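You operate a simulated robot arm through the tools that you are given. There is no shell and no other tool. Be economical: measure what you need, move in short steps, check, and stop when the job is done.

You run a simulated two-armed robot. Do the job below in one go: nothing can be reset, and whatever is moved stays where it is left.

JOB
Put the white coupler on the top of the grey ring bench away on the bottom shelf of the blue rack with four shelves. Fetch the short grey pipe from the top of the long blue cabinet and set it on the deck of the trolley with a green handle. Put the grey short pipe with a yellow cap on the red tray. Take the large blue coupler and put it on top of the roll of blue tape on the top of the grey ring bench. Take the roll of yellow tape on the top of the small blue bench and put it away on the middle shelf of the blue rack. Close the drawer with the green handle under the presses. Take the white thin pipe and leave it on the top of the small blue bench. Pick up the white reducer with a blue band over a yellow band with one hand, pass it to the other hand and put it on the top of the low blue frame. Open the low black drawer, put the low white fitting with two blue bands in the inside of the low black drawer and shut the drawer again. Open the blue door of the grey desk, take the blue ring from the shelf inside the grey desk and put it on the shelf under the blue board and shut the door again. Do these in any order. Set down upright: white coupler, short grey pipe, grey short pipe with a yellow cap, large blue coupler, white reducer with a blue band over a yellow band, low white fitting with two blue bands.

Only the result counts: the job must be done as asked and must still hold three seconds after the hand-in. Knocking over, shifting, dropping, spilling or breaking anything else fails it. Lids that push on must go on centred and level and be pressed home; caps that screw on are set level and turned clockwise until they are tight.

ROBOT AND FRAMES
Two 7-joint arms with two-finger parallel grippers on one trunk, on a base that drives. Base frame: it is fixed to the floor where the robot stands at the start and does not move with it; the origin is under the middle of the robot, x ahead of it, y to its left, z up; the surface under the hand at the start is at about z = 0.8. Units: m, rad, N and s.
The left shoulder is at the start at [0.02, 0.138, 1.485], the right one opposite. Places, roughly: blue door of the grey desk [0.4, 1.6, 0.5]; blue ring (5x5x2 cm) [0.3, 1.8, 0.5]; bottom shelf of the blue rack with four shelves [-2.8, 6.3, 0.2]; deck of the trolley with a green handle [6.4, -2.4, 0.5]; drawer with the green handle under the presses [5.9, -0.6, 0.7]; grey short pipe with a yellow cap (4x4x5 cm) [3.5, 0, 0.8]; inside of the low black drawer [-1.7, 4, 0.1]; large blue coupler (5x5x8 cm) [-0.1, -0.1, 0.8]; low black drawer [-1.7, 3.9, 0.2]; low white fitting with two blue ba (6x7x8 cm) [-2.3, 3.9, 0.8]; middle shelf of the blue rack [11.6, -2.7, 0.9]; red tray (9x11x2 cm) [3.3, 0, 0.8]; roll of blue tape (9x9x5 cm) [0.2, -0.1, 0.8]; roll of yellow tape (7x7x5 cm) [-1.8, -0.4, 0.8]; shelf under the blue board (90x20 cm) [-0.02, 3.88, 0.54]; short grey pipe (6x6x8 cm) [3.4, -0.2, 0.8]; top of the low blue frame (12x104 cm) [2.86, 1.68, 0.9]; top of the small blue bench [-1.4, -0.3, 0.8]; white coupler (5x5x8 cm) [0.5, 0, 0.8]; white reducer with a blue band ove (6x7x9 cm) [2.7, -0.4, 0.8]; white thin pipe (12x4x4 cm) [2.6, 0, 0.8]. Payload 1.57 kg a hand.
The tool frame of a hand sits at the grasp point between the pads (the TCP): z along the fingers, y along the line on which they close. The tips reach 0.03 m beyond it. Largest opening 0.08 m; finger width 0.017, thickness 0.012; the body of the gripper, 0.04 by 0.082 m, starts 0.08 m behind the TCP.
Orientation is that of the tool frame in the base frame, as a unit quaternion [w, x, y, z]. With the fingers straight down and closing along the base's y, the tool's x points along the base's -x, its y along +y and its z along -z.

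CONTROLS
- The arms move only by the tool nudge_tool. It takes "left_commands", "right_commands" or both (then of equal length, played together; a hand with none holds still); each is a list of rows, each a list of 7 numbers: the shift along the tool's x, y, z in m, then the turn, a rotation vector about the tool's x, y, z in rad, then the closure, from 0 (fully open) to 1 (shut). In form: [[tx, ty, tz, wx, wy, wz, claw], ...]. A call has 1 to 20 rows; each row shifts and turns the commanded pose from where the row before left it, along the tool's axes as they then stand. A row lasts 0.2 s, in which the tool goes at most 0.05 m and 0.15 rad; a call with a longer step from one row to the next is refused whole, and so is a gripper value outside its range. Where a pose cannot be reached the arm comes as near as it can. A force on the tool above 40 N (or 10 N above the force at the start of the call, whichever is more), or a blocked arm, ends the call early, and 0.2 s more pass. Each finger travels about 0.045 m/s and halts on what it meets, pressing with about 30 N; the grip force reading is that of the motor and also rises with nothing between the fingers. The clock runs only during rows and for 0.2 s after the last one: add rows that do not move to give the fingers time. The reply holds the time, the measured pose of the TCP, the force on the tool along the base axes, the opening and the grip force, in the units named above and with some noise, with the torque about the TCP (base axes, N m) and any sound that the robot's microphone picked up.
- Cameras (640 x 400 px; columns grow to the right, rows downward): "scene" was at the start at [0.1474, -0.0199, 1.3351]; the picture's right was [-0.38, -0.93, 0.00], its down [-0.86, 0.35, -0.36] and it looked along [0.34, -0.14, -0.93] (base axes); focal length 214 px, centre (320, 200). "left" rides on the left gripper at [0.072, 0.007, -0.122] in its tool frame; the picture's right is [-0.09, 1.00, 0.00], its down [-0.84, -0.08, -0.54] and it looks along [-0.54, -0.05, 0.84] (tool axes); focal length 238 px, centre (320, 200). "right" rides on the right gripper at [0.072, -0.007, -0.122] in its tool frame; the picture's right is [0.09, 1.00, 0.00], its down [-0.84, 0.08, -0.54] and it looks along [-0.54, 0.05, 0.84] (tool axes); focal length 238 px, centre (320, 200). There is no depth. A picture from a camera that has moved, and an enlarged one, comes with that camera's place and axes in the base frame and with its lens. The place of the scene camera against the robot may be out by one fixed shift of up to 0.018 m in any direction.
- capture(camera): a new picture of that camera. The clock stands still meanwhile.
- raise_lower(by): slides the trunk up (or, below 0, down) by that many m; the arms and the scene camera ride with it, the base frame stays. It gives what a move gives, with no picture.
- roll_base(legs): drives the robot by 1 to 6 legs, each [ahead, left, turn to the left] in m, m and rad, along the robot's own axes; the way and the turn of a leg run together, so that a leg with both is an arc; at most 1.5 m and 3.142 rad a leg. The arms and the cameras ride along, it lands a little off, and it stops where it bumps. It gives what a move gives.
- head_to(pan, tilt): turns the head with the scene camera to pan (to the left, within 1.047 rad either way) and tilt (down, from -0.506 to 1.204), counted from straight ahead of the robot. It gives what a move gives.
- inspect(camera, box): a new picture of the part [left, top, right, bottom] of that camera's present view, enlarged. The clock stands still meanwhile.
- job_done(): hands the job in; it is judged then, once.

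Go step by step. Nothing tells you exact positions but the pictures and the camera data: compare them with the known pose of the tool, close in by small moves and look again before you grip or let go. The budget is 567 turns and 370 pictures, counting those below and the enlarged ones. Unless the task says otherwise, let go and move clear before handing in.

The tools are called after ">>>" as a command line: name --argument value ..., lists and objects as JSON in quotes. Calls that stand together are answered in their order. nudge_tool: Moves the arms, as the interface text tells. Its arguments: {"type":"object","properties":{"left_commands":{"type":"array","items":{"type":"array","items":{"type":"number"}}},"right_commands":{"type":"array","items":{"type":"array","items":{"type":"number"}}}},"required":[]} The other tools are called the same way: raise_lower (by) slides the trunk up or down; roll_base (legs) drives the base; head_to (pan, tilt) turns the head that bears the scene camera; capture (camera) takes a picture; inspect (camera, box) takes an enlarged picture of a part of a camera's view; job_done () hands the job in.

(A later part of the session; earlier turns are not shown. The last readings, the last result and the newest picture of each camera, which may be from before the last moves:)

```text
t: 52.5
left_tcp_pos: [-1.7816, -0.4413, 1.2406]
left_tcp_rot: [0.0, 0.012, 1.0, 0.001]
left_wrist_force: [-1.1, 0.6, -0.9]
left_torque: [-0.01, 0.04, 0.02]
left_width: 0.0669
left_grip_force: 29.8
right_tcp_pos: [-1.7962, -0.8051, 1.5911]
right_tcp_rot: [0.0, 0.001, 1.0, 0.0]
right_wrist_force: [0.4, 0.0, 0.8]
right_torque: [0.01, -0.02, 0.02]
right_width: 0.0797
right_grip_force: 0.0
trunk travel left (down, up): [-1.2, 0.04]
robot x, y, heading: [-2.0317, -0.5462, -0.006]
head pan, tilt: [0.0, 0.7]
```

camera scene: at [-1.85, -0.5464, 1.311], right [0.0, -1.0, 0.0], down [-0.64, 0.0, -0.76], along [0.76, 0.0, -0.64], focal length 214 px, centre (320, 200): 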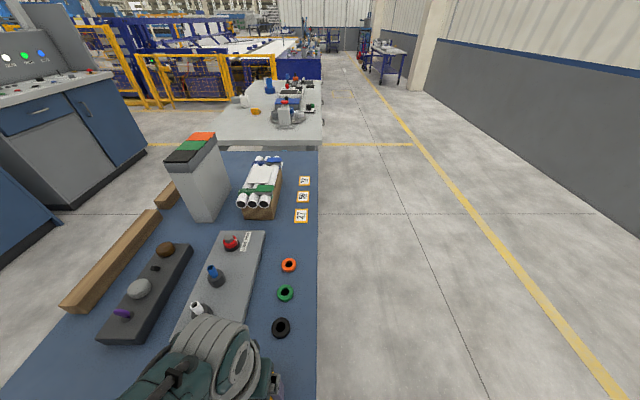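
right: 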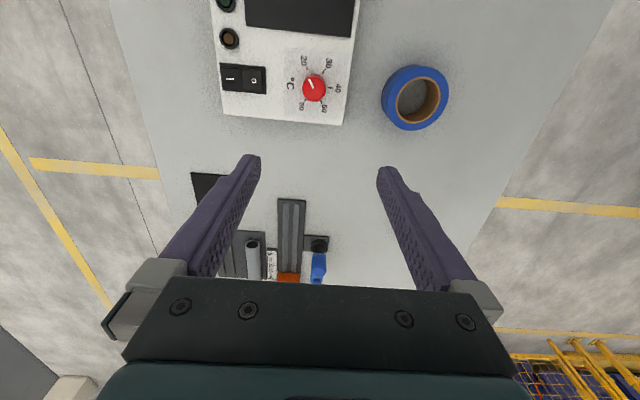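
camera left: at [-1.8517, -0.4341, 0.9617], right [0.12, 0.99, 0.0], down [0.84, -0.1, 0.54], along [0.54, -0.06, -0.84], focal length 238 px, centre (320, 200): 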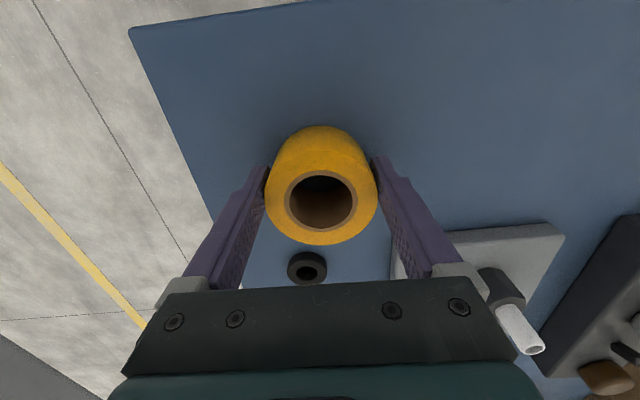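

>>> roll_base --legs '[[1.45, 0.02, 0], [1.45, 0.02, 0], [1.3, 0.02, 0]]'

>>> capture --camera "scene"

```text
t: 72.6
left_tcp_pos: [2.4097, -0.4269, 1.2405]
left_tcp_rot: [0.0, 0.008, 1.0, 0.002]
left_wrist_force: [0.5, -0.3, -2.2]
left_torque: [0.0, 0.02, -0.01]
left_width: 0.0667
left_grip_force: 30.2
right_tcp_pos: [2.3992, -0.7917, 1.5905]
right_tcp_rot: [-0.001, -0.004, 1.0, -0.001]
right_wrist_force: [-0.4, 0.6, 0.1]
right_torque: [0.04, 0.02, -0.01]
right_width: 0.0802
right_grip_force: 0.1
trunk travel left (down, up): [-1.2, 0.04]
robot x, y, heading: [2.163, -0.5357, 0.004]
head pan, tilt: [0.0, 0.7]
```

```text
339 pictures are left
camera scene: at [2.3431, -0.533, 1.711], right [0.01, -1.0, 0.0], down [-0.64, -0.01, -0.76], along [0.76, 0.01, -0.64], focal length 214 px, centre (320, 200)
```

scene: 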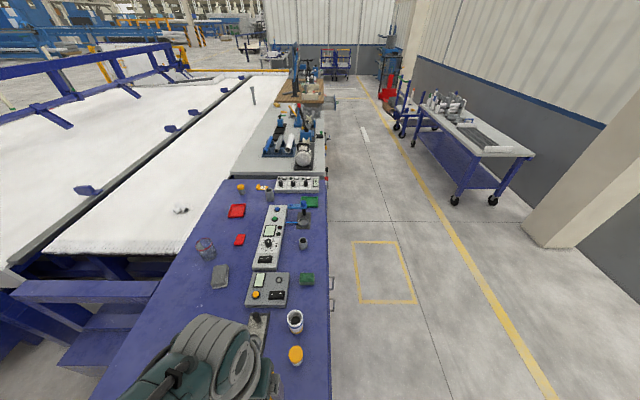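

From here I see the cabinet top: red tray about (3.31, 0), yellow-capped pipe (3.51, 0.03), short grey pipe (3.39, -0.2). I'll swap the hand heights (left up, right down) and drive the right hand towards the capped pipe.

>>> nudge_tool --left_commands '[[0, 0, -0.04, 0, 0, 0, 1], [0, 0, -0.04, 0, 0, 0, 1], [0, 0, -0.04, 0, 0, 0, 1], [0, 0, -0.04, 0, 0, 0, 1], [0, 0, -0.04, 0, 0, 0, 1]]' --right_commands '[[0, 0, 0.045, 0, 0, 0, 0], [0, 0, 0.045, 0, 0, 0, 0], [0, 0, 0.045, 0, 0, 0, 0], [0, 0, 0.045, 0, 0, 0, 0], [0, 0, 0.045, 0, 0, 0, 0]]'

>>> roll_base --legs '[[0.55, 0.8, 0], [0.45, 0, 0]]'

>>> head_to --pan 0 --tilt 1.2

>>> capture --camera "scene"

>>> capture --camera "right"

```text
t: 73.8
left_tcp_pos: [2.4085, -0.4255, 1.4403]
left_tcp_rot: [-0.001, 0.008, 1.0, 0.002]
left_wrist_force: [0.4, -0.1, -1.2]
left_torque: [0.0, 0.04, 0.0]
left_width: 0.0663
left_grip_force: 30.0
right_tcp_pos: [2.3996, -0.7928, 1.3672]
right_tcp_rot: [0.0, -0.004, 1.0, -0.002]
right_wrist_force: [-0.5, 0.2, 0.8]
right_torque: [-0.02, 0.0, 0.02]
right_width: 0.08
right_grip_force: 0.0
trunk travel left (down, up): [-1.2, 0.04]
robot x, y, heading: [2.1627, -0.5352, 0.011]
head pan, tilt: [0.0, 0.7]
```

```text
t: 81.2
left_tcp_pos: [3.4034, 0.3851, 1.4402]
left_tcp_rot: [-0.001, -0.007, 1.0, 0.001]
left_wrist_force: [0.6, -0.9, -0.8]
left_torque: [-0.01, 0.01, 0.0]
left_width: 0.0659
left_grip_force: 30.0
right_tcp_pos: [3.4046, 0.0163, 1.367]
right_tcp_rot: [0.0, -0.018, 1.0, -0.001]
right_wrist_force: [-0.5, 0.0, 0.4]
right_torque: [0.0, 0.04, -0.04]
right_width: 0.0803
right_grip_force: 0.1
trunk travel left (down, up): [-1.2, 0.04]
robot x, y, heading: [3.1609, 0.2646, 0.035]
head pan, tilt: [0.0, 0.7]
```

```text
t: 82.1
left_tcp_pos: [3.4029, 0.3848, 1.4405]
left_tcp_rot: [-0.002, -0.007, 1.0, 0.001]
left_wrist_force: [-0.3, 0.6, -1.5]
left_torque: [0.0, -0.01, 0.0]
left_width: 0.0664
left_grip_force: 30.6
right_tcp_pos: [3.4046, 0.0176, 1.3678]
right_tcp_rot: [0.0, -0.018, 1.0, -0.001]
right_wrist_force: [-0.9, 0.1, -0.7]
right_torque: [0.01, 0.01, -0.02]
right_width: 0.0802
right_grip_force: 0.1
trunk travel left (down, up): [-1.2, 0.04]
robot x, y, heading: [3.1628, 0.2642, 0.039]
head pan, tilt: [0.0, 1.201]
```

```text
338 pictures are left
camera scene: at [3.3122, 0.2744, 1.6751], right [0.04, -1.0, 0.0], down [-0.93, -0.03, -0.36], along [0.36, 0.01, -0.93], focal length 214 px, centre (320, 200)
```

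scene: 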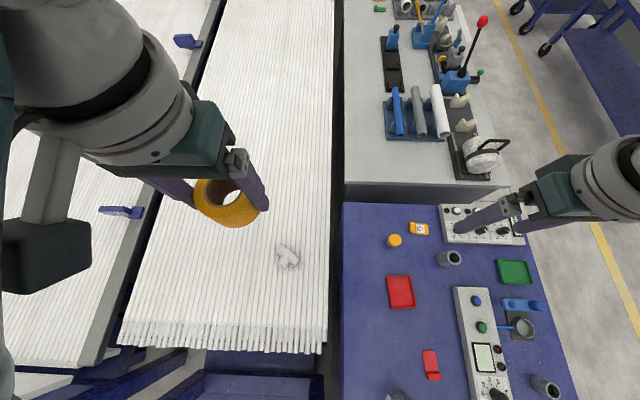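

```text
337 pictures are left
camera right: at [3.3336, 0.0077, 1.4891], right [-0.13, 0.99, 0.0], down [0.83, 0.11, 0.54], along [0.54, 0.07, -0.84], focal length 238 px, centre (320, 200)
```

right: 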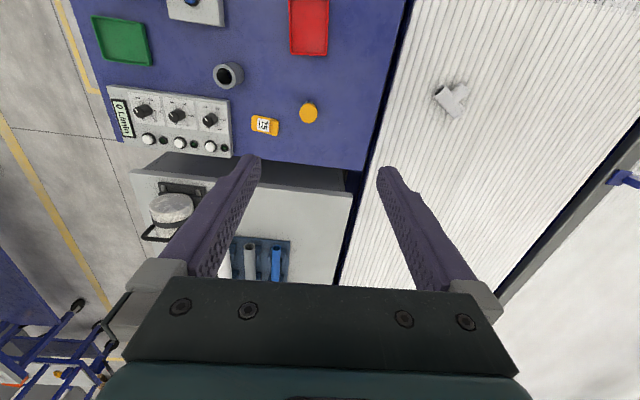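

>>> roll_base --legs '[[0.088, -0.013, -0.037]]'

>>> raise_lower --by -0.38

>>> capture --camera "right"

```text
t: 83.2
left_tcp_pos: [3.4954, 0.3641, 1.4407]
left_tcp_rot: [-0.002, 0.011, 1.0, 0.0]
left_wrist_force: [0.0, 0.8, -1.0]
left_torque: [0.0, 0.0, 0.0]
left_width: 0.0661
left_grip_force: 30.6
right_tcp_pos: [3.4829, -0.0023, 1.3674]
right_tcp_rot: [0.0, 0.0, 1.0, 0.0]
right_wrist_force: [-0.2, 0.7, -0.4]
right_torque: [-0.01, 0.02, -0.02]
right_width: 0.0799
right_grip_force: 0.0
trunk travel left (down, up): [-1.2, 0.04]
robot x, y, heading: [3.2506, 0.2578, 0.006]
head pan, tilt: [0.0, 1.201]
```

```text
t: 86.9
left_tcp_pos: [3.4952, 0.3644, 1.0602]
left_tcp_rot: [-0.001, 0.012, 1.0, 0.001]
left_wrist_force: [-0.4, 0.2, -0.6]
left_torque: [0.0, 0.04, -0.03]
left_width: 0.0659
left_grip_force: 30.1
right_tcp_pos: [3.4827, -0.002, 0.9871]
right_tcp_rot: [-0.001, -0.001, 1.0, -0.002]
right_wrist_force: [0.0, -0.3, -1.0]
right_torque: [0.03, 0.0, 0.0]
right_width: 0.08
right_grip_force: 0.0
trunk travel left (down, up): [-0.82, 0.42]
robot x, y, heading: [3.2529, 0.2591, 0.001]
head pan, tilt: [0.0, 1.201]
```

```text
336 pictures are left
camera right: at [3.4118, -0.0095, 1.1092], right [-0.09, 1.0, 0.0], down [0.84, 0.08, 0.54], along [0.54, 0.05, -0.84], focal length 238 px, centre (320, 200)
```

right: 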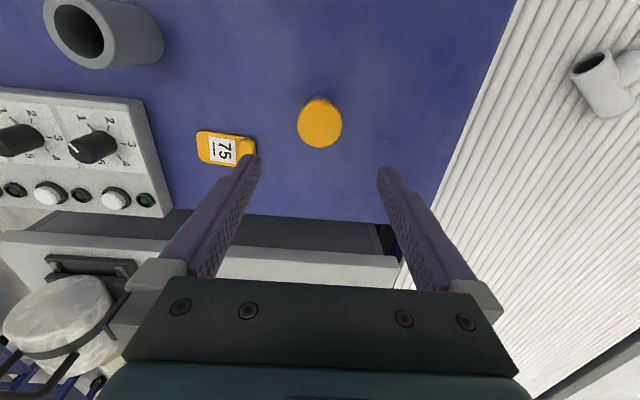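

>>> nudge_tool --right_commands '[[0, 0, 0.045, 0, 0, 0, 0], [0, 0, 0.045, 0, 0, 0, 0], [0, 0, 0.045, 0, 0, 0, 0.2], [0, 0, 0.01, 0, 0, 0, 0.4], [0, 0, 0, 0, 0, 0, 1], [0, 0, 0, 0, 0, 0, 1], [0, 0, 0, 0, 0, 0, 1], [0, 0, 0, 0, 0, 0, 1]]'

>>> capture --camera "right"

```text
t: 88.7
left_tcp_pos: [3.4961, 0.3647, 1.0608]
left_tcp_rot: [-0.002, 0.012, 1.0, 0.001]
left_wrist_force: [-0.4, 0.2, -1.2]
left_torque: [-0.02, 0.0, -0.04]
left_width: 0.0661
left_grip_force: 30.5
right_tcp_pos: [3.4837, -0.0016, 0.8411]
right_tcp_rot: [0.0, 0.0, 1.0, -0.001]
right_wrist_force: [0.1, 0.1, 1.1]
right_torque: [0.04, -0.04, 0.02]
right_width: 0.045
right_grip_force: 29.9
trunk travel left (down, up): [-0.82, 0.42]
robot x, y, heading: [3.2499, 0.2558, -0.001]
head pan, tilt: [0.0, 1.201]
```

```text
335 pictures are left
camera right: at [3.4123, -0.0087, 0.9635], right [-0.09, 1.0, 0.0], down [0.84, 0.08, 0.54], along [0.54, 0.05, -0.84], focal length 238 px, centre (320, 200)
```

right: 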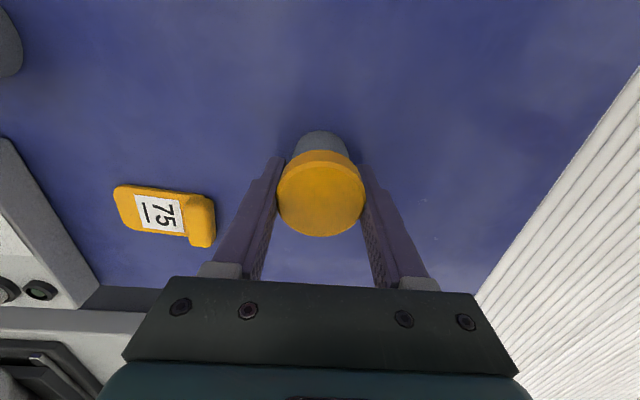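

Gripped. I'll lift it and move over the red tray.

>>> nudge_tool --right_commands '[[0, 0, -0.04, 0, 0, 0, 1], [0, 0, -0.04, 0, 0, 0, 1], [0, 0, -0.03, 0, 0, 0, 1]]'

>>> roll_base --legs '[[-0.25, -0.022, 0]]'

>>> capture --camera "right"

```text
t: 89.5
left_tcp_pos: [3.4951, 0.3642, 1.0608]
left_tcp_rot: [-0.001, 0.012, 1.0, 0.001]
left_wrist_force: [0.3, -0.1, -1.3]
left_torque: [0.0, 0.0, -0.01]
left_width: 0.066
left_grip_force: 30.2
right_tcp_pos: [3.4837, -0.0014, 0.9548]
right_tcp_rot: [-0.001, 0.0, 1.0, -0.001]
right_wrist_force: [0.6, -0.4, -0.2]
right_torque: [0.0, -0.01, -0.01]
right_width: 0.0449
right_grip_force: 30.6
trunk travel left (down, up): [-0.82, 0.42]
robot x, y, heading: [3.2481, 0.2579, -0.001]
head pan, tilt: [0.0, 1.201]
```

```text
t: 91.3
left_tcp_pos: [3.2401, 0.3426, 1.0608]
left_tcp_rot: [-0.001, 0.011, 1.0, 0.001]
left_wrist_force: [-0.3, 0.0, -1.1]
left_torque: [0.04, 0.01, 0.02]
left_width: 0.0658
left_grip_force: 30.0
right_tcp_pos: [3.2294, -0.0227, 0.9538]
right_tcp_rot: [-0.001, -0.001, 1.0, -0.001]
right_wrist_force: [0.0, -0.4, 0.4]
right_torque: [0.0, -0.01, 0.06]
right_width: 0.045
right_grip_force: 30.3
trunk travel left (down, up): [-0.82, 0.42]
robot x, y, heading: [2.991, 0.2338, 0.004]
head pan, tilt: [0.0, 1.201]
```

```text
334 pictures are left
camera right: at [3.1584, -0.0299, 1.0762], right [-0.09, 1.0, 0.0], down [0.84, 0.08, 0.54], along [0.54, 0.05, -0.84], focal length 238 px, centre (320, 200)
```

right: 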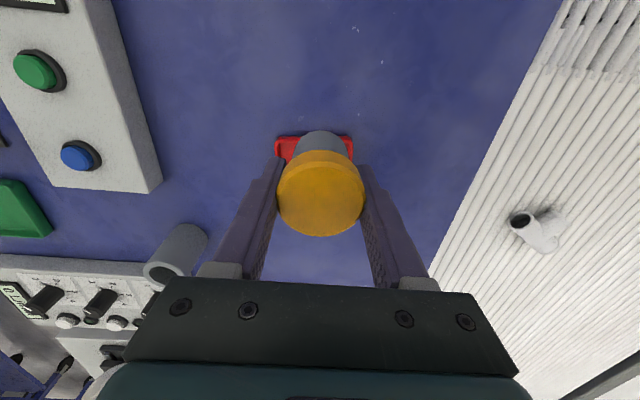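

The tray is narrow (9 cm) across the fingers, so I'll move over its centre and turn the hand 90° so the fingers open along its long side.

>>> nudge_tool --right_commands '[[-0.034, -0.002, 0, 0, 0, 0, 1], [-0.034, -0.002, 0, 0, 0, 0, 1], [0, 0, 0, 0, 0, 0.1428, 1], [0, 0, 0, 0, 0, 0.1428, 1], [0, 0, 0, 0, 0, 0.1428, 1], [0, 0, 0, 0, 0, 0.1428, 1], [0, 0, 0, 0, 0, 0.1428, 1], [0, 0, 0, 0, 0, 0.1428, 1], [0, 0, 0, 0, 0, 0.1428, 1], [0, 0, 0, 0, 0, 0.1428, 1], [0, 0, 0, 0, 0, 0.1428, 1], [0, 0, 0, 0, 0, 0.1428, 1], [0, 0, 0, 0, 0, 0.1428, 1]]'

>>> capture --camera "right"

```text
t: 94.1
left_tcp_pos: [3.2401, 0.3427, 1.0607]
left_tcp_rot: [-0.001, 0.011, 1.0, 0.0]
left_wrist_force: [0.3, 0.3, -2.2]
left_torque: [0.0, 0.03, 0.02]
left_width: 0.0659
left_grip_force: 30.0
right_tcp_pos: [3.2983, -0.0263, 0.9541]
right_tcp_rot: [0.001, 0.707, 0.708, -0.002]
right_wrist_force: [0.3, 0.2, -0.6]
right_torque: [0.02, -0.05, 0.01]
right_width: 0.0452
right_grip_force: 29.8
trunk travel left (down, up): [-0.82, 0.42]
robot x, y, heading: [2.9961, 0.2327, 0.002]
head pan, tilt: [0.0, 1.201]
```

```text
333 pictures are left
camera right: at [3.2916, 0.0454, 1.0763], right [1.0, 0.09, 0.0], down [0.08, -0.84, 0.54], along [0.05, -0.54, -0.84], focal length 238 px, centre (320, 200)
```

right: 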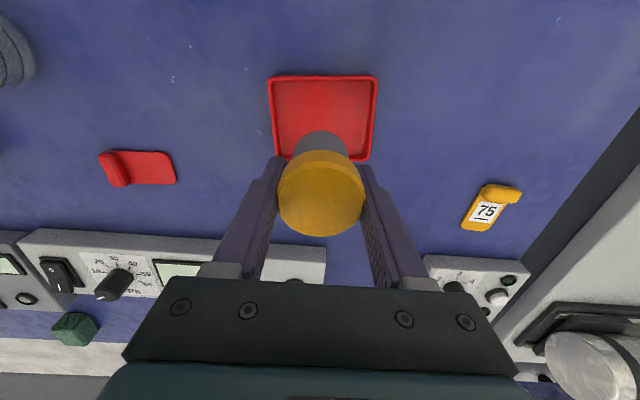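

>>> nudge_tool --right_commands '[[0.004, 0.002, 0.03, 0, 0, 0, 1], [0, 0, 0.04, 0, 0, 0, 1], [0, 0, 0.03, 0, 0, 0, 1], [0, 0, 0, 0, 0, 0, 1]]'

>>> capture --camera "right"

```text
t: 95.1
left_tcp_pos: [3.2397, 0.342, 1.0609]
left_tcp_rot: [-0.001, 0.01, 1.0, 0.001]
left_wrist_force: [-0.5, 0.4, -1.7]
left_torque: [-0.02, -0.01, 0.02]
left_width: 0.0659
left_grip_force: 30.0
right_tcp_pos: [3.289, -0.0197, 0.8664]
right_tcp_rot: [0.001, 0.707, 0.708, 0.0]
right_wrist_force: [-0.2, -0.3, -1.3]
right_torque: [0.0, -0.03, 0.01]
right_width: 0.0453
right_grip_force: 30.2
right hand out of reach, approached as far as the arm can: row 3
trunk travel left (down, up): [-0.82, 0.42]
robot x, y, heading: [2.9924, 0.235, 0.004]
head pan, tilt: [0.0, 1.201]
```

```text
332 pictures are left
camera right: at [3.2829, 0.0513, 0.9886], right [1.0, 0.09, 0.0], down [0.08, -0.84, 0.54], along [0.05, -0.54, -0.84], focal length 238 px, centre (320, 200)
```

right: 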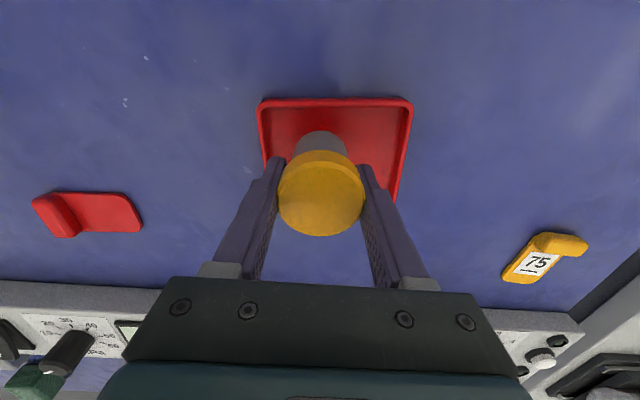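

Out of reach slightly. I'll lift the hand a bit, restore the position, and lower with the trunk.

>>> nudge_tool --right_commands '[[-0.002, 0.011, -0.04, 0, 0, 0, 1], [0, 0, 0, 0, 0, 0, 1]]'

>>> raise_lower --by -0.055

```text
t: 95.7
left_tcp_pos: [3.2399, 0.3416, 1.0609]
left_tcp_rot: [-0.001, 0.01, 1.0, 0.0]
left_wrist_force: [-0.2, 0.5, -1.5]
left_torque: [0.01, 0.04, 0.0]
left_width: 0.0661
left_grip_force: 30.0
right_tcp_pos: [3.303, -0.0219, 0.9051]
right_tcp_rot: [-0.001, 0.706, 0.708, 0.0]
right_wrist_force: [0.1, 0.4, -0.9]
right_torque: [-0.01, 0.02, 0.02]
right_width: 0.0452
right_grip_force: 29.8
trunk travel left (down, up): [-0.82, 0.42]
robot x, y, heading: [2.9933, 0.2357, 0.003]
head pan, tilt: [0.0, 1.201]
```

```text
t: 96.7
left_tcp_pos: [3.2397, 0.3418, 1.0059]
left_tcp_rot: [-0.001, 0.01, 1.0, 0.002]
left_wrist_force: [-0.1, -0.7, -1.9]
left_torque: [-0.03, 0.01, -0.02]
left_width: 0.0661
left_grip_force: 30.2
right_tcp_pos: [3.3031, -0.0209, 0.8517]
right_tcp_rot: [0.001, 0.706, 0.708, -0.001]
right_wrist_force: [0.0, -0.1, -0.7]
right_torque: [0.01, 0.02, 0.02]
right_width: 0.0452
right_grip_force: 29.7
trunk travel left (down, up): [-0.765, 0.475]
robot x, y, heading: [2.9946, 0.2329, 0.0]
head pan, tilt: [0.0, 1.201]
```

>>> nudge_tool --right_commands '[[0, 0, 0.002, 0, 0, 0, 1], [0, 0, 0.002, 0, 0, 0, 1], [0, 0, 0.001, 0, 0, 0, 1], [0, 0, 0, 0, 0, 0, 1]]'

>>> capture --camera "right"

```text
t: 97.7
left_tcp_pos: [3.24, 0.3432, 1.0057]
left_tcp_rot: [-0.001, 0.01, 1.0, 0.0]
left_wrist_force: [-0.9, 0.4, -1.8]
left_torque: [-0.01, 0.01, 0.0]
left_width: 0.0659
left_grip_force: 29.7
right_tcp_pos: [3.3013, -0.0212, 0.8457]
right_tcp_rot: [0.0, 0.706, 0.709, -0.001]
right_wrist_force: [0.7, 0.1, 2.9]
right_torque: [-0.04, 0.02, 0.01]
right_width: 0.0451
right_grip_force: 30.3
trunk travel left (down, up): [-0.765, 0.475]
robot x, y, heading: [2.9939, 0.2332, 0.001]
head pan, tilt: [0.0, 1.201]
```

```text
331 pictures are left
camera right: at [3.2961, 0.0496, 0.9678], right [1.0, 0.1, 0.0], down [0.08, -0.84, 0.54], along [0.05, -0.54, -0.84], focal length 238 px, centre (320, 200)
```

right: 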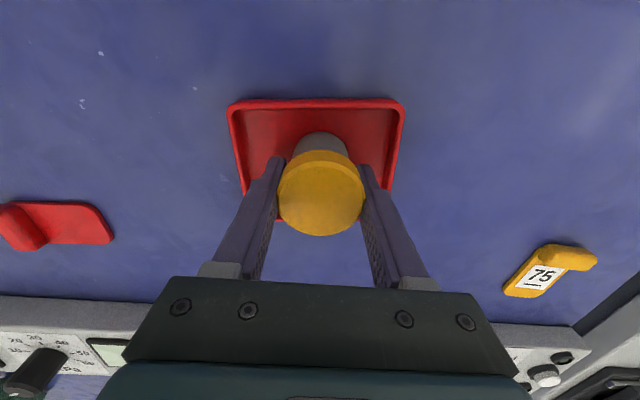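

>>> nudge_tool --right_commands '[[0, 0, 0.001, 0, 0, 0, 1], [0, 0, 0, 0, 0, 0, 1], [0, 0, 0, 0, 0, 0, 0.25], [0, 0, 0, 0, 0, 0, 0.25], [0, 0, 0, 0, 0, 0, 0.25]]'

>>> nudge_tool --right_commands '[[0, 0, -0.03, 0, 0, 0, 0.25], [0, 0, -0.03, 0, 0, 0, 0.25], [0, 0, -0.03, 0, 0, 0, 0]]'

>>> capture --camera "right"

```text
t: 98.9
left_tcp_pos: [3.2393, 0.3432, 1.0061]
left_tcp_rot: [-0.001, 0.011, 1.0, 0.0]
left_wrist_force: [0.1, 0.5, -0.6]
left_torque: [0.0, 0.0, 0.02]
left_width: 0.0658
left_grip_force: 30.2
right_tcp_pos: [3.3021, -0.0205, 0.8438]
right_tcp_rot: [0.0, 0.706, 0.708, -0.001]
right_wrist_force: [0.6, -0.2, -0.1]
right_torque: [0.01, 0.0, 0.03]
right_width: 0.0599
right_grip_force: 0.0
trunk travel left (down, up): [-0.765, 0.475]
robot x, y, heading: [2.9956, 0.2318, 0.002]
head pan, tilt: [0.0, 1.201]
```

```text
t: 99.7
left_tcp_pos: [3.2398, 0.3423, 1.0044]
left_tcp_rot: [-0.001, 0.01, 1.0, 0.002]
left_wrist_force: [-0.7, -1.1, -1.0]
left_torque: [0.03, 0.04, 0.02]
left_width: 0.0659
left_grip_force: 29.9
right_tcp_pos: [3.3015, -0.0219, 0.9378]
right_tcp_rot: [0.001, 0.706, 0.708, -0.001]
right_wrist_force: [-0.3, 0.4, -0.3]
right_torque: [0.0, 0.0, -0.03]
right_width: 0.0799
right_grip_force: 0.1
trunk travel left (down, up): [-0.765, 0.475]
robot x, y, heading: [2.9956, 0.2358, 0.007]
head pan, tilt: [0.0, 1.201]
```

```text
330 pictures are left
camera right: at [3.296, 0.0493, 1.0591], right [1.0, 0.09, 0.0], down [0.08, -0.84, 0.54], along [0.05, -0.54, -0.84], focal length 238 px, centre (320, 200)
```

right: 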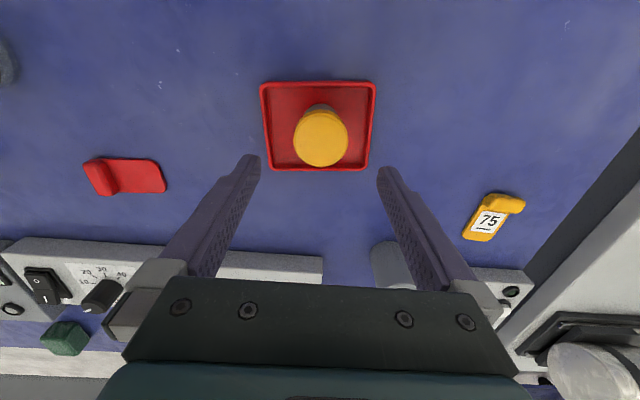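

The capped pipe stands centred in the tray. Now the short grey pipe: raise, turn the hand back and drive over it.

>>> raise_lower --by 0.12

>>> nudge_tool --right_commands '[[0, 0, 0, 0, 0, -0.1428, 0], [0, 0, 0, 0, 0, -0.1428, 0], [0, 0, 0, 0, 0, -0.1428, 0], [0, 0, 0, 0, 0, -0.1428, 0], [0, 0, 0, 0, 0, -0.1428, 0], [0, 0, 0, 0, 0, -0.1428, 0], [0, 0, 0, 0, 0, -0.1428, 0], [0, 0, 0, 0, 0, -0.1428, 0], [0, 0, 0, 0, 0, -0.1428, 0], [0, 0, 0, 0, 0, -0.1428, 0], [0, 0, 0, 0, 0, -0.1428, 0]]'

>>> roll_base --legs '[[0.116, -0.169, 0]]'

>>> capture --camera "right"

```text
t: 101.2
left_tcp_pos: [3.24, 0.3424, 1.1261]
left_tcp_rot: [-0.001, 0.01, 1.0, 0.0]
left_wrist_force: [-0.4, -0.1, -1.5]
left_torque: [-0.01, 0.01, 0.01]
left_width: 0.0661
left_grip_force: 29.7
right_tcp_pos: [3.303, -0.0225, 1.0577]
right_tcp_rot: [0.002, 0.705, 0.709, -0.001]
right_wrist_force: [0.2, -0.3, 0.2]
right_torque: [0.0, 0.01, 0.0]
right_width: 0.0801
right_grip_force: 0.0
trunk travel left (down, up): [-0.885, 0.355]
robot x, y, heading: [2.9946, 0.2318, 0.004]
head pan, tilt: [0.0, 1.201]
```

```text
t: 103.6
left_tcp_pos: [3.2402, 0.3421, 1.1244]
left_tcp_rot: [-0.001, 0.011, 1.0, 0.001]
left_wrist_force: [0.3, -0.4, -1.5]
left_torque: [-0.01, -0.02, 0.02]
left_width: 0.0657
left_grip_force: 29.8
right_tcp_pos: [3.3015, -0.0221, 1.0567]
right_tcp_rot: [-0.001, -0.003, 1.0, 0.0]
right_wrist_force: [0.3, 0.4, -0.4]
right_torque: [0.01, -0.05, 0.0]
right_width: 0.0798
right_grip_force: 0.0
trunk travel left (down, up): [-0.885, 0.355]
robot x, y, heading: [2.9952, 0.2343, 0.003]
head pan, tilt: [0.0, 1.201]
```

```text
t: 105.2
left_tcp_pos: [3.3555, 0.1674, 1.1259]
left_tcp_rot: [-0.001, 0.01, 1.0, 0.0]
left_wrist_force: [0.2, -1.0, -1.0]
left_torque: [0.01, 0.03, 0.02]
left_width: 0.0659
left_grip_force: 29.9
right_tcp_pos: [3.4179, -0.1968, 1.0572]
right_tcp_rot: [0.0, 0.0, 1.0, -0.001]
right_wrist_force: [-0.9, -0.5, 0.6]
right_torque: [0.01, 0.0, 0.0]
right_width: 0.0802
right_grip_force: 0.0
trunk travel left (down, up): [-0.885, 0.355]
robot x, y, heading: [3.1081, 0.0614, -0.003]
head pan, tilt: [0.0, 1.201]
```

```text
329 pictures are left
camera right: at [3.3457, -0.2043, 1.1788], right [-0.09, 1.0, 0.0], down [0.84, 0.08, 0.54], along [0.54, 0.05, -0.84], focal length 238 px, centre (320, 200)
```

right: 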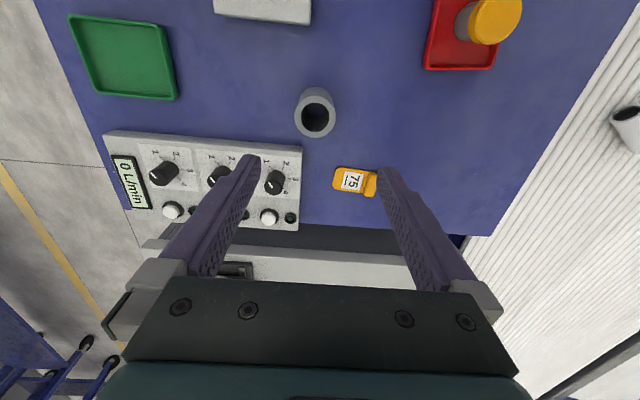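

>>> nudge_tool --right_commands '[[0, -0.006, 0, 0, 0, 0, 0]]'

>>> raise_lower --by -0.12

>>> capture --camera "right"

```text
t: 105.6
left_tcp_pos: [3.3552, 0.1677, 1.1252]
left_tcp_rot: [-0.002, 0.012, 1.0, 0.002]
left_wrist_force: [-0.9, 1.0, -0.4]
left_torque: [0.02, 0.01, -0.05]
left_width: 0.0659
left_grip_force: 30.2
right_tcp_pos: [3.4157, -0.2019, 1.057]
right_tcp_rot: [-0.001, -0.001, 1.0, -0.002]
right_wrist_force: [0.2, -0.4, -0.1]
right_torque: [-0.03, 0.0, 0.02]
right_width: 0.0801
right_grip_force: 0.0
trunk travel left (down, up): [-0.885, 0.355]
robot x, y, heading: [3.1109, 0.0608, 0.002]
head pan, tilt: [0.0, 1.201]
```

```text
t: 107.1
left_tcp_pos: [3.3547, 0.1683, 1.0044]
left_tcp_rot: [-0.003, 0.012, 1.0, 0.001]
left_wrist_force: [0.1, -0.4, -1.9]
left_torque: [0.01, -0.03, 0.01]
left_width: 0.0656
left_grip_force: 29.6
right_tcp_pos: [3.4155, -0.2033, 0.9388]
right_tcp_rot: [0.0, -0.001, 1.0, -0.001]
right_wrist_force: [-0.2, 0.3, -0.4]
right_torque: [-0.04, 0.02, 0.0]
right_width: 0.0799
right_grip_force: 0.0
trunk travel left (down, up): [-0.765, 0.475]
robot x, y, heading: [3.107, 0.0619, 0.001]
head pan, tilt: [0.0, 1.201]
```

```text
328 pictures are left
camera right: at [3.3451, -0.2103, 1.0593], right [-0.09, 1.0, 0.0], down [0.84, 0.08, 0.54], along [0.54, 0.05, -0.84], focal length 238 px, centre (320, 200)
```

right: 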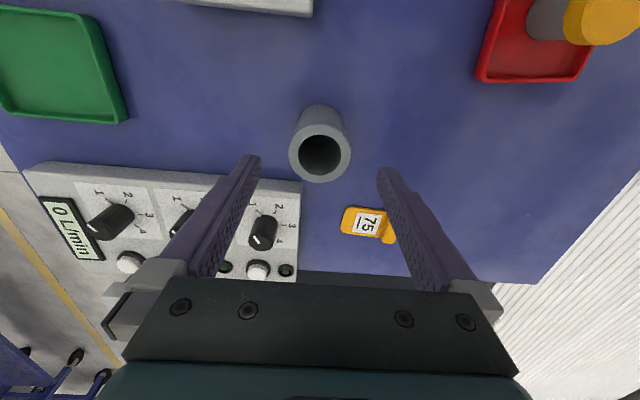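

>>> nudge_tool --right_commands '[[0, 0, 0.04, 0, 0, 0, 0], [0, 0, 0.04, 0, 0, 0, 0], [0, 0, 0.013, 0, 0, 0, 0], [0, 0, 0, 0, 0, 0, 1], [0, 0, 0, 0, 0, 0, 1], [0, 0, 0, 0, 0, 0, 1], [0, 0, 0, 0, 0, 0, 1]]'

```text
t: 108.7
left_tcp_pos: [3.3552, 0.1672, 1.0045]
left_tcp_rot: [-0.002, 0.011, 1.0, 0.001]
left_wrist_force: [0.5, 0.8, -1.6]
left_torque: [-0.01, 0.02, 0.0]
left_width: 0.0659
left_grip_force: 30.0
right_tcp_pos: [3.418, -0.2013, 0.8451]
right_tcp_rot: [0.001, 0.0, 1.0, 0.0]
right_wrist_force: [-0.5, 0.4, 0.1]
right_torque: [-0.02, 0.01, 0.01]
right_width: 0.0499
right_grip_force: 29.5
trunk travel left (down, up): [-0.765, 0.475]
robot x, y, heading: [3.1108, 0.0582, 0.002]
head pan, tilt: [0.0, 1.201]
```

Gripped the grey pipe. Raise everything and head towards the trolley.

>>> raise_lower --by 0.4

>>> nudge_tool --right_commands '[[0, 0, -0.04, 0, 0, 0, 1], [0, 0, -0.04, 0, 0, 0, 1], [0, 0, -0.04, 0, 0, 0, 1], [0, 0, -0.04, 0, 0, 0, 1]]'

>>> head_to --pan -0.4 --tilt 0.6

>>> roll_base --legs '[[0.9, -1.0, 0], [1.0, -0.2, 0]]'

>>> capture --camera "scene"

```text
t: 112.6
left_tcp_pos: [3.3549, 0.1677, 1.4053]
left_tcp_rot: [-0.002, 0.011, 1.0, 0.001]
left_wrist_force: [-0.1, 0.6, -0.7]
left_torque: [0.01, 0.03, 0.02]
left_width: 0.0655
left_grip_force: 30.2
right_tcp_pos: [3.4179, -0.2021, 1.2458]
right_tcp_rot: [-0.001, 0.0, 1.0, 0.0]
right_wrist_force: [-0.7, -0.5, -1.3]
right_torque: [-0.01, 0.0, -0.04]
right_width: 0.0499
right_grip_force: 30.0
trunk travel left (down, up): [-1.165, 0.075]
robot x, y, heading: [3.1071, 0.0598, 0.002]
head pan, tilt: [0.0, 1.201]
```

```text
t: 113.6
left_tcp_pos: [3.3556, 0.1683, 1.4044]
left_tcp_rot: [-0.001, 0.012, 1.0, 0.002]
left_wrist_force: [-0.3, 0.2, -1.4]
left_torque: [0.03, 0.01, 0.04]
left_width: 0.0657
left_grip_force: 29.4
right_tcp_pos: [3.4172, -0.1996, 1.4015]
right_tcp_rot: [0.0, 0.0, 1.0, -0.001]
right_wrist_force: [-0.5, 0.9, -0.8]
right_torque: [0.0, -0.04, 0.0]
right_width: 0.05
right_grip_force: 30.1
trunk travel left (down, up): [-1.165, 0.075]
robot x, y, heading: [3.1073, 0.0566, 0.003]
head pan, tilt: [0.0, 1.201]
```

```text
t: 114.6
left_tcp_pos: [3.3556, 0.1679, 1.405]
left_tcp_rot: [-0.002, 0.011, 1.0, 0.0]
left_wrist_force: [0.7, 0.5, -1.5]
left_torque: [0.01, 0.02, 0.0]
left_width: 0.0657
left_grip_force: 29.9
right_tcp_pos: [3.4174, -0.2008, 1.4008]
right_tcp_rot: [0.0, 0.0, 1.0, 0.0]
right_wrist_force: [0.1, -0.2, -1.6]
right_torque: [0.02, 0.02, -0.01]
right_width: 0.0499
right_grip_force: 30.2
trunk travel left (down, up): [-1.165, 0.075]
robot x, y, heading: [3.1076, 0.0573, 0.002]
head pan, tilt: [-0.4, 0.6]
```

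```text
t: 126.3
left_tcp_pos: [5.283, -1.0493, 1.405]
left_tcp_rot: [-0.001, 0.012, 1.0, 0.001]
left_wrist_force: [-0.3, -0.6, -1.6]
left_torque: [0.01, -0.02, 0.01]
left_width: 0.0656
left_grip_force: 30.2
right_tcp_pos: [5.3457, -1.4181, 1.4023]
right_tcp_rot: [0.0, 0.001, 1.0, -0.001]
right_wrist_force: [-0.6, 0.4, -0.7]
right_torque: [0.0, 0.0, -0.01]
right_width: 0.0501
right_grip_force: 30.1
trunk travel left (down, up): [-1.165, 0.075]
robot x, y, heading: [5.033, -1.157, -0.002]
head pan, tilt: [-0.4, 0.6]
```

```text
327 pictures are left
camera scene: at [5.2131, -1.1914, 1.6846], right [-0.39, -0.92, 0.0], down [-0.52, 0.22, -0.82], along [0.76, -0.32, -0.57], focal length 214 px, centre (320, 200)
```

scene: 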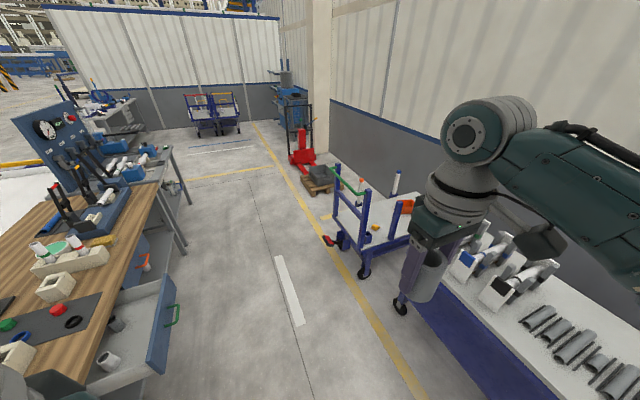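

I see the drawer with the green handle standing open, and the trolley by the right wall. I'll move closer above the trolley for a look down.

>>> roll_base --legs '[[0.6, -0.75, 0]]'

>>> head_to --pan -0.5 --tilt 1.1

>>> capture --camera "scene"

>>> capture --camera "right"

```text
t: 131.3
left_tcp_pos: [5.8902, -1.809, 1.4058]
left_tcp_rot: [-0.001, 0.014, 1.0, 0.002]
left_wrist_force: [0.1, -0.7, -1.4]
left_torque: [0.03, -0.01, 0.03]
left_width: 0.0653
left_grip_force: 29.6
right_tcp_pos: [5.9511, -2.1758, 1.4012]
right_tcp_rot: [-0.001, 0.002, 1.0, -0.001]
right_wrist_force: [-0.6, -0.1, -0.7]
right_torque: [0.03, -0.03, 0.01]
right_width: 0.0499
right_grip_force: 29.9
trunk travel left (down, up): [-1.165, 0.075]
robot x, y, heading: [5.6442, -1.9104, -0.004]
head pan, tilt: [-0.4, 0.6]
```

```text
t: 132.3
left_tcp_pos: [5.8903, -1.8076, 1.4059]
left_tcp_rot: [-0.001, 0.014, 1.0, 0.001]
left_wrist_force: [-0.4, 0.6, -1.9]
left_torque: [0.0, 0.02, 0.02]
left_width: 0.0655
left_grip_force: 30.2
right_tcp_pos: [5.9514, -2.1778, 1.401]
right_tcp_rot: [-0.001, 0.002, 1.0, 0.0]
right_wrist_force: [0.1, -0.6, -1.3]
right_torque: [0.01, 0.0, -0.02]
right_width: 0.0501
right_grip_force: 29.5
trunk travel left (down, up): [-1.165, 0.075]
robot x, y, heading: [5.6464, -1.9157, 0.0]
head pan, tilt: [-0.499, 1.1]
```

```text
326 pictures are left
camera scene: at [5.7938, -1.9451, 1.6461], right [-0.48, -0.88, 0.0], down [-0.78, 0.43, -0.45], along [0.4, -0.22, -0.89], focal length 214 px, centre (320, 200)
```

scene: 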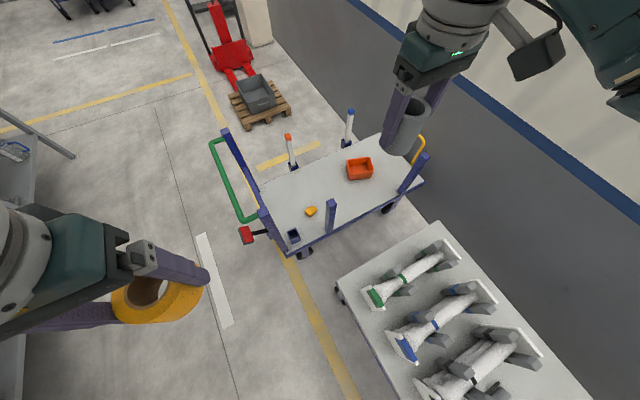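

```text
325 pictures are left
camera right: at [5.8797, -2.1832, 1.5232], right [-0.09, 1.0, 0.0], down [0.84, 0.07, 0.54], along [0.54, 0.05, -0.84], focal length 238 px, centre (320, 200)
```

right: 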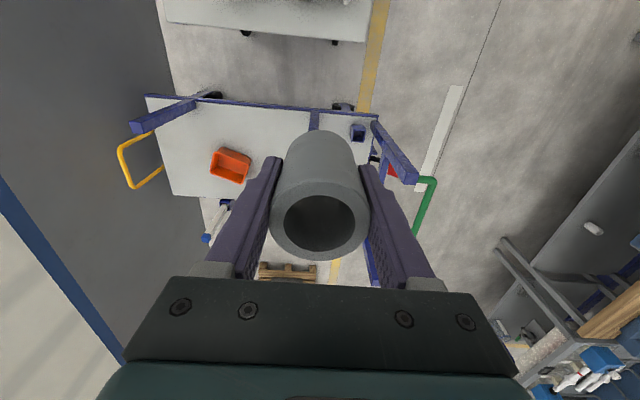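

The deck spans roughly x 6.1–6.55, y -2.9 to -2.0, with posts and the green handle. If I face -x, the left hand (holding the tape) stays over the deck and clear of the posts, so I'll turn round at height and move over the free spot near (6.40, -2.31).

>>> roll_base --legs '[[0, 0, 3.14]]'

>>> head_to --pan 0.0 --tilt 1.2

```text
t: 140.1
left_tcp_pos: [5.4, -2.0287, 1.4054]
left_tcp_rot: [0.0, 1.0, 0.001, 0.001]
left_wrist_force: [-0.5, -0.6, -0.9]
left_torque: [0.05, 0.03, -0.02]
left_width: 0.0651
left_grip_force: 30.3
right_tcp_pos: [5.3278, -1.6635, 1.4018]
right_tcp_rot: [0.0, 1.0, 0.012, 0.0]
right_wrist_force: [-0.7, -0.3, -0.7]
right_torque: [-0.05, -0.03, 0.0]
right_width: 0.05
right_grip_force: 30.0
trunk travel left (down, up): [-1.165, 0.075]
robot x, y, heading: [5.6397, -1.9113, -3.117]
head pan, tilt: [-0.499, 1.1]
```

```text
t: 141.0
left_tcp_pos: [5.4004, -2.0298, 1.4047]
left_tcp_rot: [0.002, 1.0, 0.002, 0.002]
left_wrist_force: [-0.3, 0.3, -1.3]
left_torque: [0.01, -0.02, 0.0]
left_width: 0.0652
left_grip_force: 30.1
right_tcp_pos: [5.3279, -1.6643, 1.4008]
right_tcp_rot: [0.0, 1.0, 0.013, 0.001]
right_wrist_force: [0.4, 0.6, -1.8]
right_torque: [0.04, 0.02, 0.02]
right_width: 0.05
right_grip_force: 29.8
trunk travel left (down, up): [-1.165, 0.075]
robot x, y, heading: [5.6403, -1.9167, -3.118]
head pan, tilt: [0.0, 1.201]
```

>>> nudge_tool --right_commands '[[0.04, 0.02, 0, 0, 0, 0, 1], [0.04, 0.02, 0, 0, 0, 0, 1], [0.03, 0, 0, 0, 0, 0, 1]]'

>>> roll_base --legs '[[-0.945, 0.635, -0.024]]'

>>> capture --camera "scene"

>>> capture --camera "right"

```text
t: 141.8
left_tcp_pos: [5.3996, -2.0292, 1.4047]
left_tcp_rot: [0.001, 1.0, 0.001, 0.002]
left_wrist_force: [-0.6, 0.1, -2.0]
left_torque: [0.01, 0.0, 0.0]
left_width: 0.0654
left_grip_force: 30.3
right_tcp_pos: [5.4382, -1.699, 1.4032]
right_tcp_rot: [-0.001, 1.0, 0.012, 0.001]
right_wrist_force: [0.4, 0.3, -0.6]
right_torque: [0.02, -0.01, 0.0]
right_width: 0.0498
right_grip_force: 30.5
trunk travel left (down, up): [-1.165, 0.075]
robot x, y, heading: [5.6429, -1.914, -3.116]
head pan, tilt: [0.0, 1.201]
```

```text
t: 147.6
left_tcp_pos: [6.3542, -2.6383, 1.4052]
left_tcp_rot: [0.001, 1.0, 0.002, 0.001]
left_wrist_force: [-0.1, 0.2, -1.1]
left_torque: [0.01, -0.03, -0.02]
left_width: 0.0652
left_grip_force: 29.9
right_tcp_pos: [6.3941, -2.3102, 1.4027]
right_tcp_rot: [0.001, 1.0, 0.013, 0.0]
right_wrist_force: [0.0, 0.9, -1.5]
right_torque: [-0.01, 0.02, 0.01]
right_width: 0.0499
right_grip_force: 30.6
trunk travel left (down, up): [-1.165, 0.075]
robot x, y, heading: [6.5985, -2.5216, -3.117]
head pan, tilt: [0.0, 1.201]
```

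```text
324 pictures are left
camera scene: at [6.4391, -2.527, 1.6401], right [-0.03, 1.0, 0.0], down [0.93, 0.02, -0.36], along [-0.36, -0.01, -0.93], focal length 214 px, centre (320, 200)
```

scene: 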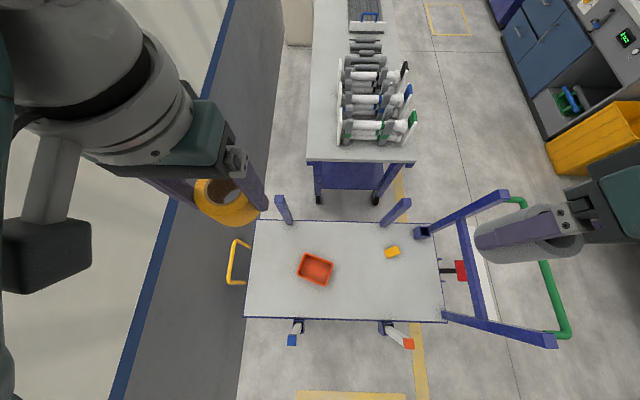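

```text
323 pictures are left
camera right: at [6.4662, -2.3026, 1.525], right [0.12, -0.99, 0.0], down [-0.83, -0.1, 0.54], along [-0.54, -0.06, -0.84], focal length 238 px, centre (320, 200)
```

right: 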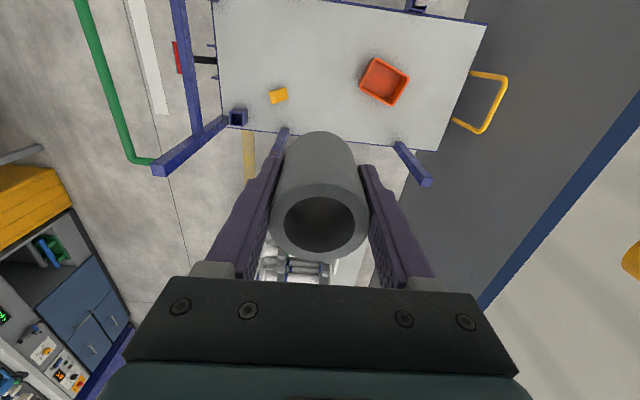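

Top-down view confirms a free spot right under the right hand. Extend the right arm down, then lower the trunk.

>>> nudge_tool --right_commands '[[0, 0, 0.042, 0, 0, 0, 1], [0, 0, 0.042, 0, 0, 0, 1], [0, 0, 0.042, 0, 0, 0, 1], [0, 0, 0.042, 0, 0, 0, 1], [0, 0, 0.042, 0, 0, 0, 1]]'

>>> raise_lower --by -0.4

>>> capture --camera "scene"

```text
t: 148.8
left_tcp_pos: [6.3549, -2.6393, 1.4055]
left_tcp_rot: [0.001, 1.0, 0.001, 0.002]
left_wrist_force: [-0.4, 0.1, -1.4]
left_torque: [0.0, -0.03, -0.02]
left_width: 0.0652
left_grip_force: 30.0
right_tcp_pos: [6.3929, -2.3103, 1.1925]
right_tcp_rot: [0.0, 1.0, 0.013, 0.0]
right_wrist_force: [0.8, 0.0, -1.0]
right_torque: [-0.01, -0.03, -0.01]
right_width: 0.05
right_grip_force: 29.7
trunk travel left (down, up): [-1.165, 0.075]
robot x, y, heading: [6.6021, -2.5249, -3.115]
head pan, tilt: [0.0, 1.201]
```

```text
t: 152.6
left_tcp_pos: [6.3553, -2.6378, 1.0053]
left_tcp_rot: [0.002, 1.0, 0.002, 0.002]
left_wrist_force: [-0.4, 0.8, -1.3]
left_torque: [-0.05, 0.01, 0.0]
left_width: 0.0648
left_grip_force: 29.9
right_tcp_pos: [6.3938, -2.3101, 0.7925]
right_tcp_rot: [0.0, 1.0, 0.014, 0.001]
right_wrist_force: [0.5, 0.7, -0.9]
right_torque: [0.03, 0.0, 0.01]
right_width: 0.05
right_grip_force: 30.2
trunk travel left (down, up): [-0.765, 0.475]
robot x, y, heading: [6.6003, -2.5218, -3.113]
head pan, tilt: [0.0, 1.201]
```

```text
322 pictures are left
camera scene: at [6.4391, -2.527, 1.2401], right [-0.03, 1.0, 0.0], down [0.93, 0.02, -0.36], along [-0.36, -0.01, -0.93], focal length 214 px, centre (320, 200)
```

scene: 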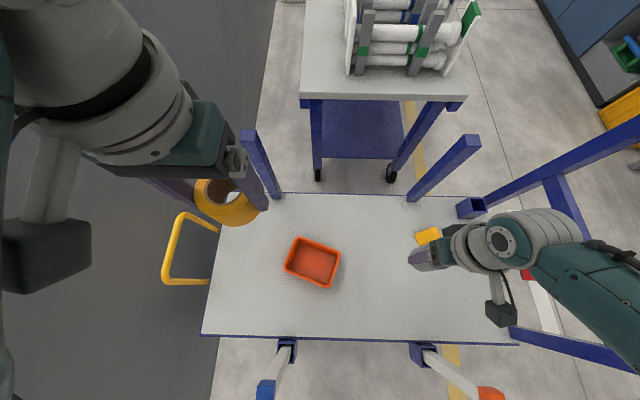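

>>> raise_lower --by -0.235

>>> capture --camera "right"

```text
t: 155.1
left_tcp_pos: [6.3559, -2.6384, 0.7706]
left_tcp_rot: [0.001, 1.0, 0.001, 0.002]
left_wrist_force: [0.0, -0.1, -1.2]
left_torque: [0.04, 0.01, 0.01]
left_width: 0.065
left_grip_force: 30.1
right_tcp_pos: [6.3944, -2.3093, 0.5587]
right_tcp_rot: [0.0, 1.0, 0.013, 0.0]
right_wrist_force: [0.5, 0.1, -1.4]
right_torque: [0.03, -0.01, 0.0]
right_width: 0.0499
right_grip_force: 30.1
trunk travel left (down, up): [-0.53, 0.71]
robot x, y, heading: [6.5979, -2.5248, -3.115]
head pan, tilt: [0.0, 1.201]
```

```text
321 pictures are left
camera right: at [6.4653, -2.3016, 0.6794], right [0.12, -0.99, 0.0], down [-0.83, -0.1, 0.54], along [-0.54, -0.06, -0.84], focal length 238 px, centre (320, 200)
```

right: 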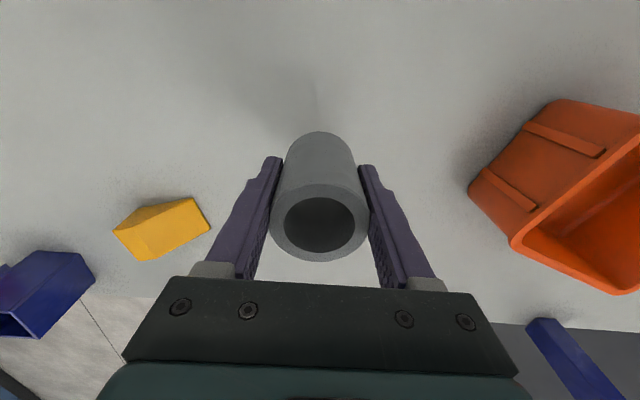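

Nearly down, spot is clear. I'll lower in small steps until contact.

>>> nudge_tool --right_commands '[[0, 0, 0.006, 0, 0, 0, 1], [0, 0, 0.003, 0, 0, 0, 1], [0, 0, 0.002, 0, 0, 0, 1], [0, 0, 0, 0, 0, 0, 1]]'

>>> nudge_tool --right_commands '[[0, 0, 0.002, 0, 0, 0, 1], [0, 0, 0.002, 0, 0, 0, 1], [0, 0, 0, 0, 0, 0, 1]]'

```text
t: 156.1
left_tcp_pos: [6.3547, -2.6386, 0.7699]
left_tcp_rot: [0.002, 1.0, 0.001, 0.001]
left_wrist_force: [-0.4, -0.4, -1.4]
left_torque: [-0.01, -0.01, 0.01]
left_width: 0.0651
left_grip_force: 29.9
right_tcp_pos: [6.3924, -2.3093, 0.5466]
right_tcp_rot: [0.0, 1.0, 0.014, 0.0]
right_wrist_force: [0.4, 0.8, -0.8]
right_torque: [-0.02, -0.03, 0.02]
right_width: 0.0497
right_grip_force: 29.9
trunk travel left (down, up): [-0.53, 0.71]
robot x, y, heading: [6.5966, -2.5234, -3.12]
head pan, tilt: [0.0, 1.201]
```

```text
t: 156.9
left_tcp_pos: [6.3549, -2.6402, 0.7706]
left_tcp_rot: [0.002, 1.0, 0.001, 0.002]
left_wrist_force: [0.2, 0.3, -0.6]
left_torque: [0.01, -0.02, 0.01]
left_width: 0.0655
left_grip_force: 29.9
right_tcp_pos: [6.3926, -2.31, 0.542]
right_tcp_rot: [0.0, 1.0, 0.013, 0.0]
right_wrist_force: [0.5, -0.6, -0.5]
right_torque: [-0.01, 0.02, 0.02]
right_width: 0.0498
right_grip_force: 29.4
trunk travel left (down, up): [-0.53, 0.71]
robot x, y, heading: [6.6016, -2.5231, -3.115]
head pan, tilt: [0.0, 1.201]
```

>>> nudge_tool --right_commands '[[0, 0, 0.003, 0, 0, 0, 1], [0, 0, 0.003, 0, 0, 0, 1], [0, 0, 0, 0, 0, 0, 1]]'

>>> nudge_tool --right_commands '[[0, 0, 0.003, 0, 0, 0, 1], [0, 0, 0, 0, 0, 0, 1]]'

```text
t: 157.7
left_tcp_pos: [6.355, -2.6382, 0.7704]
left_tcp_rot: [0.002, 1.0, 0.002, 0.002]
left_wrist_force: [-0.1, -1.0, -1.5]
left_torque: [0.0, -0.02, -0.02]
left_width: 0.0648
left_grip_force: 29.8
right_tcp_pos: [6.3933, -2.3086, 0.5358]
right_tcp_rot: [0.0, 1.0, 0.013, 0.0]
right_wrist_force: [0.1, -0.9, -1.7]
right_torque: [0.02, -0.02, -0.02]
right_width: 0.0498
right_grip_force: 30.1
trunk travel left (down, up): [-0.53, 0.71]
robot x, y, heading: [6.6022, -2.5254, -3.116]
head pan, tilt: [0.0, 1.201]
```

```text
t: 158.3
left_tcp_pos: [6.3541, -2.6386, 0.7695]
left_tcp_rot: [0.003, 1.0, 0.002, 0.001]
left_wrist_force: [0.1, -0.4, -2.0]
left_torque: [0.01, -0.04, -0.01]
left_width: 0.0652
left_grip_force: 30.4
right_tcp_pos: [6.3914, -2.3095, 0.5339]
right_tcp_rot: [0.0, 1.0, 0.013, 0.0]
right_wrist_force: [-0.2, 0.2, -1.1]
right_torque: [-0.03, 0.01, 0.0]
right_width: 0.0502
right_grip_force: 29.9
trunk travel left (down, up): [-0.53, 0.71]
robot x, y, heading: [6.5972, -2.5224, -3.115]
head pan, tilt: [0.0, 1.201]
```

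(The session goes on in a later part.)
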